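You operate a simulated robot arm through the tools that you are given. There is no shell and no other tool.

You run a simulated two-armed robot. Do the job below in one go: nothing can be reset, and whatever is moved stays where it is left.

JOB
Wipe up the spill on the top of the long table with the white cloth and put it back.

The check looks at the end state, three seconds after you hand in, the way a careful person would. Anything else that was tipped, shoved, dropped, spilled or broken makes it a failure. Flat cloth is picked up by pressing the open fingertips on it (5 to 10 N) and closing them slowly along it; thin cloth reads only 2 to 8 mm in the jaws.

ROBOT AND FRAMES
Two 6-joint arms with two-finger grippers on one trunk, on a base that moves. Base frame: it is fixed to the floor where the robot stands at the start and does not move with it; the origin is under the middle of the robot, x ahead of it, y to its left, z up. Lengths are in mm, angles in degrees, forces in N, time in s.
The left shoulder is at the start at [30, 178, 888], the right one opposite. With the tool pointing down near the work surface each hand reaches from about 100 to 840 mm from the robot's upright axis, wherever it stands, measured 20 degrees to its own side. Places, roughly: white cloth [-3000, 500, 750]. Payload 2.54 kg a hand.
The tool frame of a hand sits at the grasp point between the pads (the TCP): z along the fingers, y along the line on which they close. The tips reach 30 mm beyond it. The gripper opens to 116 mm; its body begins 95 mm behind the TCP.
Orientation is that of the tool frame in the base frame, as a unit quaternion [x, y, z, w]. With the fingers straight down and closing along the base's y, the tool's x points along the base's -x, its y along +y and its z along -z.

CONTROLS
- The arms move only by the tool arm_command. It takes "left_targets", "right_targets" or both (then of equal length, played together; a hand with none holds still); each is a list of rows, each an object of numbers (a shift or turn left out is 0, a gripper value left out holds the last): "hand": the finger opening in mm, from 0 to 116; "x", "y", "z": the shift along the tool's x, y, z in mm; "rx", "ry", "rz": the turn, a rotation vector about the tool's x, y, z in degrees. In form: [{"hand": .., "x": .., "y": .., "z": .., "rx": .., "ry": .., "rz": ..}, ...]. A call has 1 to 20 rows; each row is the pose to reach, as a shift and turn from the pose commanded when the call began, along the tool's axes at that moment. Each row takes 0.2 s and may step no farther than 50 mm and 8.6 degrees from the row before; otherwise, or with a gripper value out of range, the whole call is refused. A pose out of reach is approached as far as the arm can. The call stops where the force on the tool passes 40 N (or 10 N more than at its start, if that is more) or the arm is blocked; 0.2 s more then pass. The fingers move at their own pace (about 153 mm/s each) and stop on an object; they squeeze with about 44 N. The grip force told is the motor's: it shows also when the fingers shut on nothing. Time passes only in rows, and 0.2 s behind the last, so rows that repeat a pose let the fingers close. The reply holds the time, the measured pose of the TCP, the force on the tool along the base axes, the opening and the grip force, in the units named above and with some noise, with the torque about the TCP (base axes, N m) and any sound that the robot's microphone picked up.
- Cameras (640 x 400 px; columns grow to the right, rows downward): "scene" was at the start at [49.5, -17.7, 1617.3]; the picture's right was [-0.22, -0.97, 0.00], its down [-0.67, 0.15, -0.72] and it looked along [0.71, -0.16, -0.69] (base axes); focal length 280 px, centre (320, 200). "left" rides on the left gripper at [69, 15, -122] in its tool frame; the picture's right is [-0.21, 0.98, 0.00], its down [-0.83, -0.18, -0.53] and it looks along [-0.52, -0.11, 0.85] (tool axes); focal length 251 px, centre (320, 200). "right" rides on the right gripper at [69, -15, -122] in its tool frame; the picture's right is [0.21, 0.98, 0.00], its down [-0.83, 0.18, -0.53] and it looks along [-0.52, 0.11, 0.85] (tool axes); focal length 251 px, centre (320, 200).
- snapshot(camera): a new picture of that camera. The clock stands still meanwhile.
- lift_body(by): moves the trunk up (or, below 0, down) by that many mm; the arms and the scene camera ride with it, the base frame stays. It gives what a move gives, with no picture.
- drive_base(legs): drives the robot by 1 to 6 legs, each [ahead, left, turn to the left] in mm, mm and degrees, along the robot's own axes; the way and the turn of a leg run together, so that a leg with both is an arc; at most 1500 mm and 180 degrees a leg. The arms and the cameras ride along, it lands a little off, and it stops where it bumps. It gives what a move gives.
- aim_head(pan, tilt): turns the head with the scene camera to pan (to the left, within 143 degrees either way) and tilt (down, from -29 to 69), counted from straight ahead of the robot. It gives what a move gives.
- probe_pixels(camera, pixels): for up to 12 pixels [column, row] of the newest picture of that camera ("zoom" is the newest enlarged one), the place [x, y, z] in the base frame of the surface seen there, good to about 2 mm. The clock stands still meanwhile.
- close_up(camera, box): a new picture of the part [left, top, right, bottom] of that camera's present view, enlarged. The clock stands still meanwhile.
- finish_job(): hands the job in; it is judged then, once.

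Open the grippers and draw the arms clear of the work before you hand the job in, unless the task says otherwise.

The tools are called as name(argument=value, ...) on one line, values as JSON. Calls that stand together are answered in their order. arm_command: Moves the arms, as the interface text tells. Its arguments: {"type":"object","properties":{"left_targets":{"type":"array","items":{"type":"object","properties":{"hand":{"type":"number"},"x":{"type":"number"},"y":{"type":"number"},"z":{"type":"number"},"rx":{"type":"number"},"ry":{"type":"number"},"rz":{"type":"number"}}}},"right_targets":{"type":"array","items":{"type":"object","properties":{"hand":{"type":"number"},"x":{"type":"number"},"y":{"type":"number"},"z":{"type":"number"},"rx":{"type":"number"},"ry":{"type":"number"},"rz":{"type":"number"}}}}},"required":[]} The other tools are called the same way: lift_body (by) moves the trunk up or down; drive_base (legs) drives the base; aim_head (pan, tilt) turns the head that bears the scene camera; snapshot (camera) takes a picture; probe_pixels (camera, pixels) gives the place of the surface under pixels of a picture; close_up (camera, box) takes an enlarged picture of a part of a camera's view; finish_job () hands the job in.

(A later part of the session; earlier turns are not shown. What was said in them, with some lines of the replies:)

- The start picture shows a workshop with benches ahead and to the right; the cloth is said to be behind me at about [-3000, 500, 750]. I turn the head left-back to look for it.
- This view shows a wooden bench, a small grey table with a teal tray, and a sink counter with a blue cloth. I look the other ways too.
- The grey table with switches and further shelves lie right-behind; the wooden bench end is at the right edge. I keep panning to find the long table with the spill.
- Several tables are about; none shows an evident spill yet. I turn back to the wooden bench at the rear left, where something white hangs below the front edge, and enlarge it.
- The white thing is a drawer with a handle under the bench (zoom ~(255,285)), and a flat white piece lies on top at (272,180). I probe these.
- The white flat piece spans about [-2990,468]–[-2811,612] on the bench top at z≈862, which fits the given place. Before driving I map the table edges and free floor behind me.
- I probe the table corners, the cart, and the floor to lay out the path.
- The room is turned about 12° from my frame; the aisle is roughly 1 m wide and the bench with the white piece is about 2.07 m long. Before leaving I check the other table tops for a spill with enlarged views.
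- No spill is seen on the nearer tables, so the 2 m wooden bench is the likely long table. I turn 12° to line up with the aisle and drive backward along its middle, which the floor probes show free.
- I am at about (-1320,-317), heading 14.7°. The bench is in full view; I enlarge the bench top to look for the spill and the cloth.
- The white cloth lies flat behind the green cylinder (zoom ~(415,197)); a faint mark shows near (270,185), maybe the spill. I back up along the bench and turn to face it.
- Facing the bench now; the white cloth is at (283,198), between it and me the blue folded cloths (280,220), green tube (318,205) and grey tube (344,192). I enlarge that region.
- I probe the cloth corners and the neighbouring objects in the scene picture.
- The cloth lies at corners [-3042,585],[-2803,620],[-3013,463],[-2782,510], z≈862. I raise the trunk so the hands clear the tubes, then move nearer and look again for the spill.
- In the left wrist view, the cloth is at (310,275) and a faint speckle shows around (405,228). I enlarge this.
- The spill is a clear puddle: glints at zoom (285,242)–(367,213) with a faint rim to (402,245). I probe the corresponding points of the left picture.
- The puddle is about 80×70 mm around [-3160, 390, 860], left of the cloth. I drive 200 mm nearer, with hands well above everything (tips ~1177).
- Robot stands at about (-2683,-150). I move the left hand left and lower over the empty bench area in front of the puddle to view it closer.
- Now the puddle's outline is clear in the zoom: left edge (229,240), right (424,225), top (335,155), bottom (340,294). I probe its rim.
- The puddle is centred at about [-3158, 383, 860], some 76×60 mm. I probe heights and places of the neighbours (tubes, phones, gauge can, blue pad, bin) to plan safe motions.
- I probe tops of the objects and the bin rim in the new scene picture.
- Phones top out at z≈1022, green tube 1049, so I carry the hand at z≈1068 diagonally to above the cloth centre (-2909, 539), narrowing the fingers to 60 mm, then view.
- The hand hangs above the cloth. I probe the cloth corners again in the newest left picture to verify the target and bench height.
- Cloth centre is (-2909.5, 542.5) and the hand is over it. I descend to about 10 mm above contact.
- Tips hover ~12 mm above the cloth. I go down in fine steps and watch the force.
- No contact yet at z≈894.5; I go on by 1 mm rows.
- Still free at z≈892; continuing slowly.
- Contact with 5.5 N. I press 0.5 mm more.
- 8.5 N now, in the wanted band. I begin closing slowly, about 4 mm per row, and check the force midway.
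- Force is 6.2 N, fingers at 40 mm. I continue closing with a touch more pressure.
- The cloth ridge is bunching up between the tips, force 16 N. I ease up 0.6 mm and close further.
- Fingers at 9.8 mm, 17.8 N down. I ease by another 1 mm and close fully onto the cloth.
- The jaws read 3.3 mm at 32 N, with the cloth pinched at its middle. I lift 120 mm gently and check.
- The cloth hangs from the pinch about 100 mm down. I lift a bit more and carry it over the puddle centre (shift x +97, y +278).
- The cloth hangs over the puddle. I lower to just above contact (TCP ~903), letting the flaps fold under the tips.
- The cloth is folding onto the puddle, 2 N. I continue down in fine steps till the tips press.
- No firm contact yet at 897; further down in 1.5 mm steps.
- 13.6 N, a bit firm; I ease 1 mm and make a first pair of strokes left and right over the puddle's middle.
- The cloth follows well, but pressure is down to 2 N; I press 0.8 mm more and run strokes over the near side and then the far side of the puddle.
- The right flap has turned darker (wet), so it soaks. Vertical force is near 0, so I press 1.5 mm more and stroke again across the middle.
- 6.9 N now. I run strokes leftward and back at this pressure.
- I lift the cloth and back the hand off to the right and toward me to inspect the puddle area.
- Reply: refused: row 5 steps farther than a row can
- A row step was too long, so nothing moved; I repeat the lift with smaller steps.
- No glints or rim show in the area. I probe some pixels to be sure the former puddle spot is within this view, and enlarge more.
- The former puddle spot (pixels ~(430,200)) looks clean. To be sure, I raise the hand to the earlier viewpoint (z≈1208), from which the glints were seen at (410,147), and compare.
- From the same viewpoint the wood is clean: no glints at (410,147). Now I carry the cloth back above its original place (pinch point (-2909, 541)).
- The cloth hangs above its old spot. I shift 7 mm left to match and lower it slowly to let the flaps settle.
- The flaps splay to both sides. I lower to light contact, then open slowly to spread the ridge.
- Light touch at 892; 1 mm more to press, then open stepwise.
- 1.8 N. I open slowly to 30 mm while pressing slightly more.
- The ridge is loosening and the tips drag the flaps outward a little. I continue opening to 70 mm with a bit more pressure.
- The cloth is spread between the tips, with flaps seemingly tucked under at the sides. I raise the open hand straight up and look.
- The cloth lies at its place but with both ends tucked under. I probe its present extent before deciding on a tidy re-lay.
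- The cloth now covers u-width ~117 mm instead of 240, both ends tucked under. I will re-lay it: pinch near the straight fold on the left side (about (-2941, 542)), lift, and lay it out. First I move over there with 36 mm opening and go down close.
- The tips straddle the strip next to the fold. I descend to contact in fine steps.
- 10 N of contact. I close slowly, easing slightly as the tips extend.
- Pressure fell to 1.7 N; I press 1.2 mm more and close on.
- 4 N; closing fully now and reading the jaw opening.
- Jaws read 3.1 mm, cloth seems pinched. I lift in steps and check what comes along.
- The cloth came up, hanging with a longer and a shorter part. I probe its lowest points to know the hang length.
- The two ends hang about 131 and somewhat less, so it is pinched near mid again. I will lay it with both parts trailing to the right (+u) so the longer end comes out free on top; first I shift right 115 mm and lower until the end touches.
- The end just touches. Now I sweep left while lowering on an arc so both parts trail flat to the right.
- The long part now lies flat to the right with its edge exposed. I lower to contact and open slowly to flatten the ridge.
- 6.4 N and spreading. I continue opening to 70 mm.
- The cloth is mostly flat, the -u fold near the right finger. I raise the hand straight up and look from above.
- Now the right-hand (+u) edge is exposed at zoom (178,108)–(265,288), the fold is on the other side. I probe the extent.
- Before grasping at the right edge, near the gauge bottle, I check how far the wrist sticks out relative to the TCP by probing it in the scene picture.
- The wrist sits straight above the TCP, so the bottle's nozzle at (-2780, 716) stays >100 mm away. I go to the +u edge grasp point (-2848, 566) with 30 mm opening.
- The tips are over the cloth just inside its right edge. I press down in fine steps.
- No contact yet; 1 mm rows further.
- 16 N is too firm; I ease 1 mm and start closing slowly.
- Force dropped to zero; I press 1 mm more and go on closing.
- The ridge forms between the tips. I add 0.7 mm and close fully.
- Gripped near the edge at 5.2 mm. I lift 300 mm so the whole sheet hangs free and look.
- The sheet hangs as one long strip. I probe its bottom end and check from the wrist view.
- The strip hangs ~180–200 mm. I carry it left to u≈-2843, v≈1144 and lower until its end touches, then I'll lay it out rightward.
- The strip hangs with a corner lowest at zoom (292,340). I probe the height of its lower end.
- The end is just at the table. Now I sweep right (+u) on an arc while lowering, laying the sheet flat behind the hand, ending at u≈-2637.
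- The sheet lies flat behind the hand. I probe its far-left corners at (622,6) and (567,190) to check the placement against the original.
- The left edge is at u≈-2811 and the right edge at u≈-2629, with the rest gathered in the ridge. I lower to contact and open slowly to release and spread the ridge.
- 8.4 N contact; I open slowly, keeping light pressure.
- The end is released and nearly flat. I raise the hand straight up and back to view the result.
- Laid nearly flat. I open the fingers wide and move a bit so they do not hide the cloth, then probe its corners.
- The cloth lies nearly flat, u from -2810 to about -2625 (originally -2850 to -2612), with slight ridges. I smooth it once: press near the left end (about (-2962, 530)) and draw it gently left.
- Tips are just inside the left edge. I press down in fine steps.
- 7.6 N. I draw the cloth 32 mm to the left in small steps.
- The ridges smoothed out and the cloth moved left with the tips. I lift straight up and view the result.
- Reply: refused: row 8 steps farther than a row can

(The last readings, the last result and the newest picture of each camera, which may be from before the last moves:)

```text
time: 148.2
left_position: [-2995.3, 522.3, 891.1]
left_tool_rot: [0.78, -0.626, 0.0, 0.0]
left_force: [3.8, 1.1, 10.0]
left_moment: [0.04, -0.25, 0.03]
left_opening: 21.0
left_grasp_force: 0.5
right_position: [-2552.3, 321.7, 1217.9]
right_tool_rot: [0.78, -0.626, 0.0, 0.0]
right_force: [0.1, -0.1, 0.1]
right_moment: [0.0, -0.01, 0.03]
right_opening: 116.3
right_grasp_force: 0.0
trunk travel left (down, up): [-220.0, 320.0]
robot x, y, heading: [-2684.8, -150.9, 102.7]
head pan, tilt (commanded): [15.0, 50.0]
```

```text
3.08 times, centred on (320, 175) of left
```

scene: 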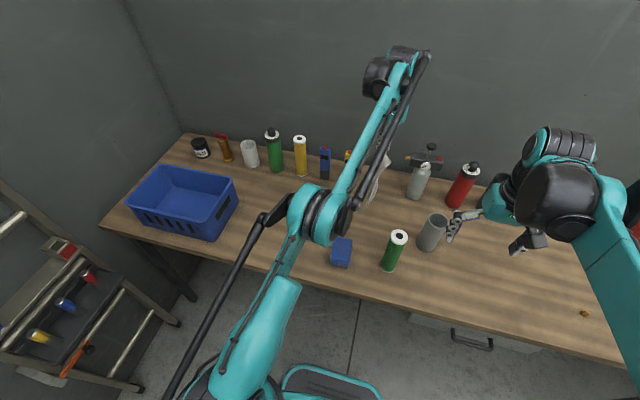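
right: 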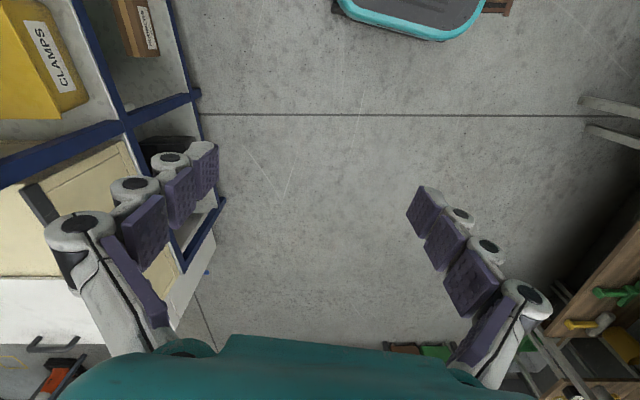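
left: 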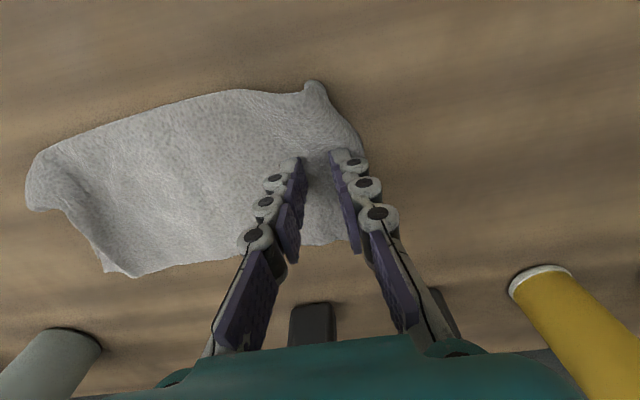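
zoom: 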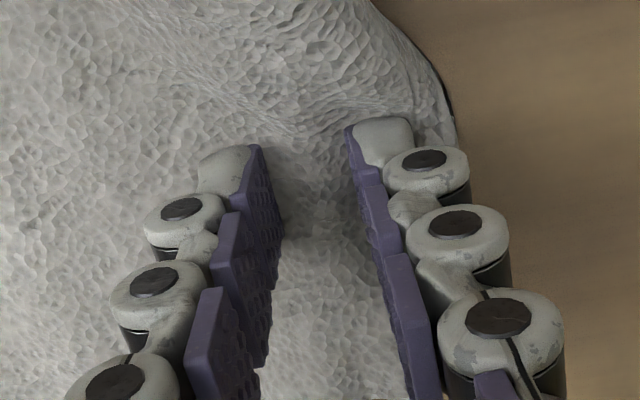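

One row was too long; I repeat the lift with shorter steps.

arm_command(left_targets=[{"z": -4}, {"z": -12}, {"z": -30}, {"z": -65}, {"z": -105}, {"z": -145}, {"z": -185}, {"z": -220, "x": 20, "y": -15}, {"z": -250, "x": 50, "y": -30}, {"z": -255, "x": 90, "y": -50, "hand": 60}, {"z": -255, "x": 130, "y": -70, "hand": 116}, {"z": -255, "x": 155, "y": -85, "hand": 116}, {"z": -255, "x": 155, "y": -85, "hand": 116}])

snapshot(camera="left")

close_up(camera="left", box=[220, 110, 420, 240])

```text
time: 151.0
left_position: [-2878.6, 389.4, 1145.9]
left_tool_rot: [0.78, -0.626, -0.001, 0.0]
left_force: [0.2, 0.6, -0.3]
left_moment: [-0.03, -0.05, -0.01]
left_opening: 116.2
left_grasp_force: 0.1
right_position: [-2552.3, 323.4, 1216.6]
right_tool_rot: [0.78, -0.625, 0.0, 0.0]
right_force: [0.0, 0.0, -1.0]
right_moment: [-0.07, -0.01, 0.0]
right_opening: 115.9
right_grasp_force: 0.0
trunk travel left (down, up): [-220.0, 320.0]
robot x, y, heading: [-2681.9, -149.9, 102.3]
head pan, tilt (commanded): [15.0, 50.0]
```

```text
taken
```

left: 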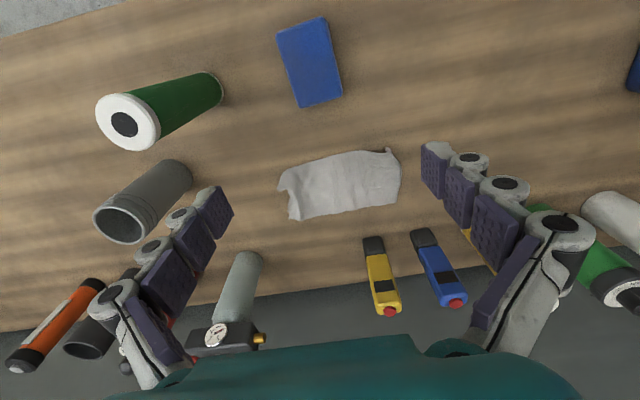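

```text
3.08 times, centred on (320, 175) of left
```

zoom: 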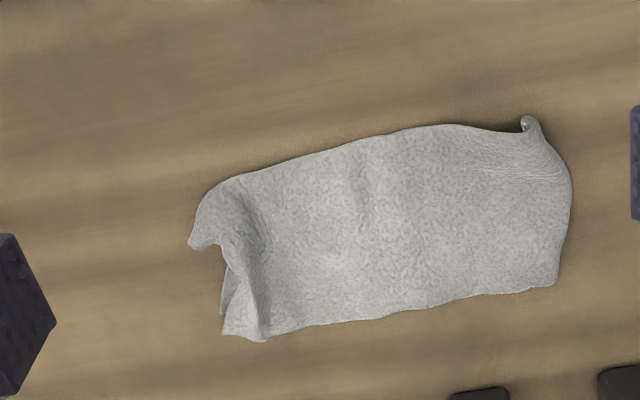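

probe_pixels(camera="zoom", pixels=[[195, 240], [235, 330], [232, 275], [530, 125], [553, 280], [568, 190], [300, 240], [450, 210], [240, 180], [255, 250]])

```text
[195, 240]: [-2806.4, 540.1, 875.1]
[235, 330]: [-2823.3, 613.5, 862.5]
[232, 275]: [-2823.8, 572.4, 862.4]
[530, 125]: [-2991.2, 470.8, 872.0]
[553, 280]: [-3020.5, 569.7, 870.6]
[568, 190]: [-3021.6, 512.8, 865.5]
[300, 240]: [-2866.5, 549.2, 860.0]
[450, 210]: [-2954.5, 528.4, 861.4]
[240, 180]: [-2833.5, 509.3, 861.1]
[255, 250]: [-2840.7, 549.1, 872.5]
```

The cloth lies flat again with centre ≈ u -2738, v 1140 (original -2731, 1143). Now I recheck the spill spot from the very pose where its rim was seen best, with fingers open.

arm_command(left_targets=[{"x": 10, "y": 42}, {"x": 20, "y": 85}, {"x": 31, "y": 128}, {"x": 42, "y": 171}, {"x": 53, "y": 214}, {"x": 63, "y": 257}, {"x": 74, "y": 301}, {"x": 74, "y": 301, "z": 40}, {"x": 74, "y": 301, "z": 78}, {"x": 74, "y": 301, "z": 78}])

snapshot(camera="left")

close_up(camera="left", box=[240, 140, 400, 240])

```text
time: 153.2
left_position: [-3155.0, 253.0, 1065.5]
left_tool_rot: [0.78, -0.626, 0.0, -0.001]
left_force: [0.4, 0.0, 1.1]
left_moment: [-0.02, 0.04, 0.01]
left_opening: 116.0
left_grasp_force: 0.0
right_position: [-2551.3, 322.2, 1217.2]
right_tool_rot: [0.78, -0.626, 0.0, 0.0]
right_force: [0.5, -0.7, -0.1]
right_moment: [0.0, 0.02, -0.01]
right_opening: 116.0
right_grasp_force: 0.0
trunk travel left (down, up): [-220.0, 320.0]
robot x, y, heading: [-2680.7, -147.0, 102.7]
head pan, tilt (commanded): [15.0, 50.0]
```

```text
taken
```

left: 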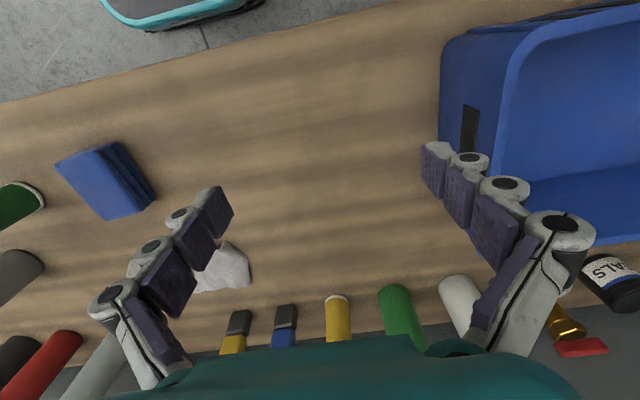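

```text
4.00 times, centred on (320, 190) of left
```

zoom: 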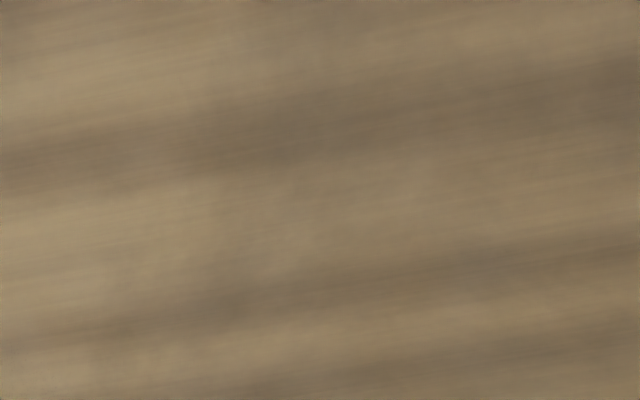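

The spot is fully clean from the identical view. I check the rest of the bench with the right wrist camera and the scene camera for any other spill or disturbed object.

snapshot(camera="right")

close_up(camera="right", box=[60, 80, 420, 300])

close_up(camera="left", box=[40, 30, 440, 280])

```text
taken
```

right: 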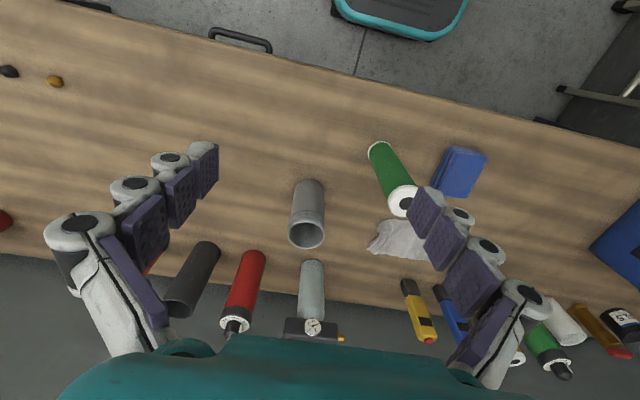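

```text
1.78 times, centred on (240, 190) of right
```

zoom: 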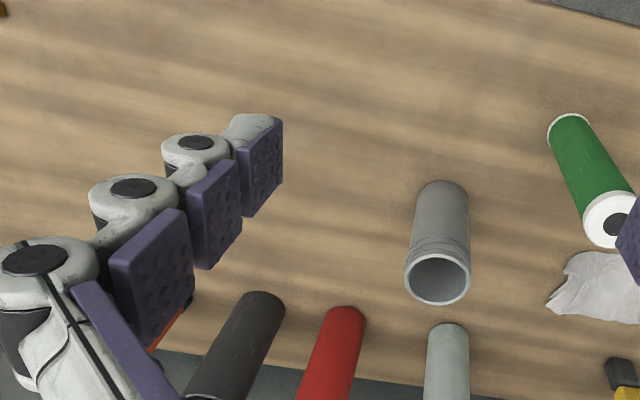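

```text
1.60 times, centred on (240, 155) of left
```

zoom: 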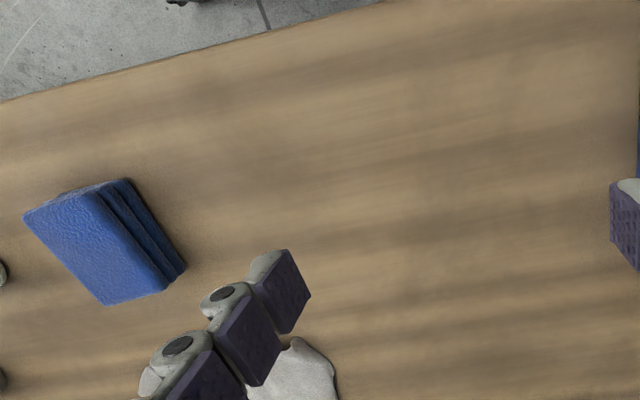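

No other spill and all objects stand. I raise the left hand and then back the robot away from the bench.

arm_command(left_targets=[{"z": -45}, {"z": -90}, {"z": -135}, {"z": -145, "y": -40, "x": 10}, {"z": -145, "y": -85, "x": 20}, {"z": -145, "y": -130, "x": 30}, {"z": -145, "y": -180, "x": 40}])

drive_base(legs=[[-350, 0, 0]])

aim_head(pan=0, tilt=40)

snapshot(camera="scene")

close_up(camera="scene", box=[180, 110, 440, 280])

```text
refused: row 7 steps farther than a row can; nothing moved
```

```text
time: 155.5
left_position: [-3078.3, -90.9, 1067.8]
left_tool_rot: [0.78, -0.626, 0.0, 0.0]
left_force: [0.2, -0.5, 0.2]
left_moment: [0.02, 0.04, -0.01]
left_opening: 116.0
left_grasp_force: 0.0
right_position: [-2476.0, -20.1, 1217.8]
right_tool_rot: [0.779, -0.627, 0.0, 0.0]
right_force: [0.1, -0.7, 0.2]
right_moment: [0.03, -0.01, 0.01]
right_opening: 116.0
right_grasp_force: 0.1
trunk travel left (down, up): [-220.0, 320.0]
robot x, y, heading: [-2608.0, -496.4, 102.4]
head pan, tilt (commanded): [15.0, 50.0]
```

```text
time: 156.3
left_position: [-3079.0, -89.2, 1065.8]
left_tool_rot: [0.78, -0.626, 0.001, 0.0]
left_force: [0.0, -0.4, 1.2]
left_moment: [-0.02, 0.03, -0.01]
left_opening: 116.0
left_grasp_force: 0.1
right_position: [-2476.9, -19.0, 1217.7]
right_tool_rot: [0.779, -0.627, 0.0, 0.001]
right_force: [-0.2, -0.1, 0.2]
right_moment: [0.01, 0.04, 0.01]
right_opening: 116.0
right_grasp_force: 0.1
trunk travel left (down, up): [-220.0, 320.0]
robot x, y, heading: [-2605.5, -494.6, 102.6]
head pan, tilt (commanded): [0.0, 40.0]
```

```text
taken
```

scene: 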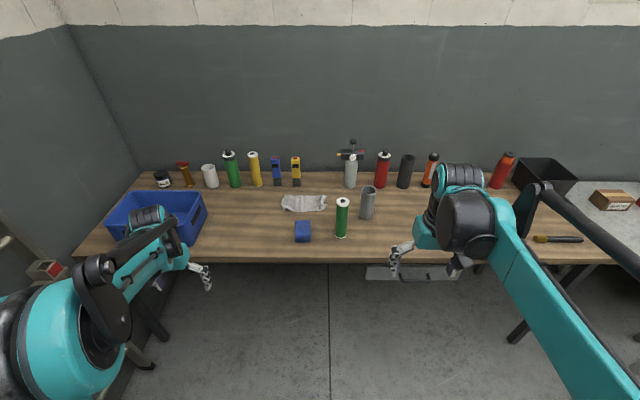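

```text
2.35 times, centred on (310, 195) of scene
```

zoom: 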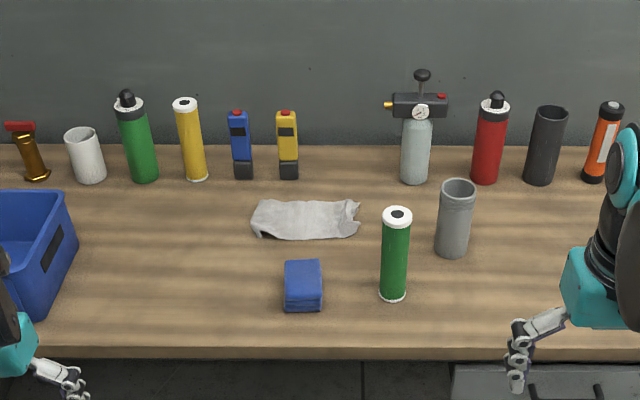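

All objects stand as before, the cloth lies flat in its place (zoom (305,220)), the spill is gone, and both open hands are clear of the bench. I hand in the job.

finish_job()

```text
The job is handed in.
```

The spill on the long table is wiped up, and the white cloth is back in its place. I have handed the job in, but I have not seen the result of the check.

- **Spill:** it was a clear puddle, about 76 by 60 mm, to the left of the cloth. After wiping, I looked again from the viewpoint that had shown it best, and the wood was clean. I saw no other spill on the parts of the table top I could view.
- **Cloth:** its centre is within about 10 mm of where it started. It is not quite as flat as before: it covers about 205 mm of its original 240 mm length, and the right edge is slightly rucked. It is damp from the wiping.
- **Everything else:** the other items on the table looked undisturbed in the last picture. The grippers are open, and the robot has backed off about 350 mm from where it was working.
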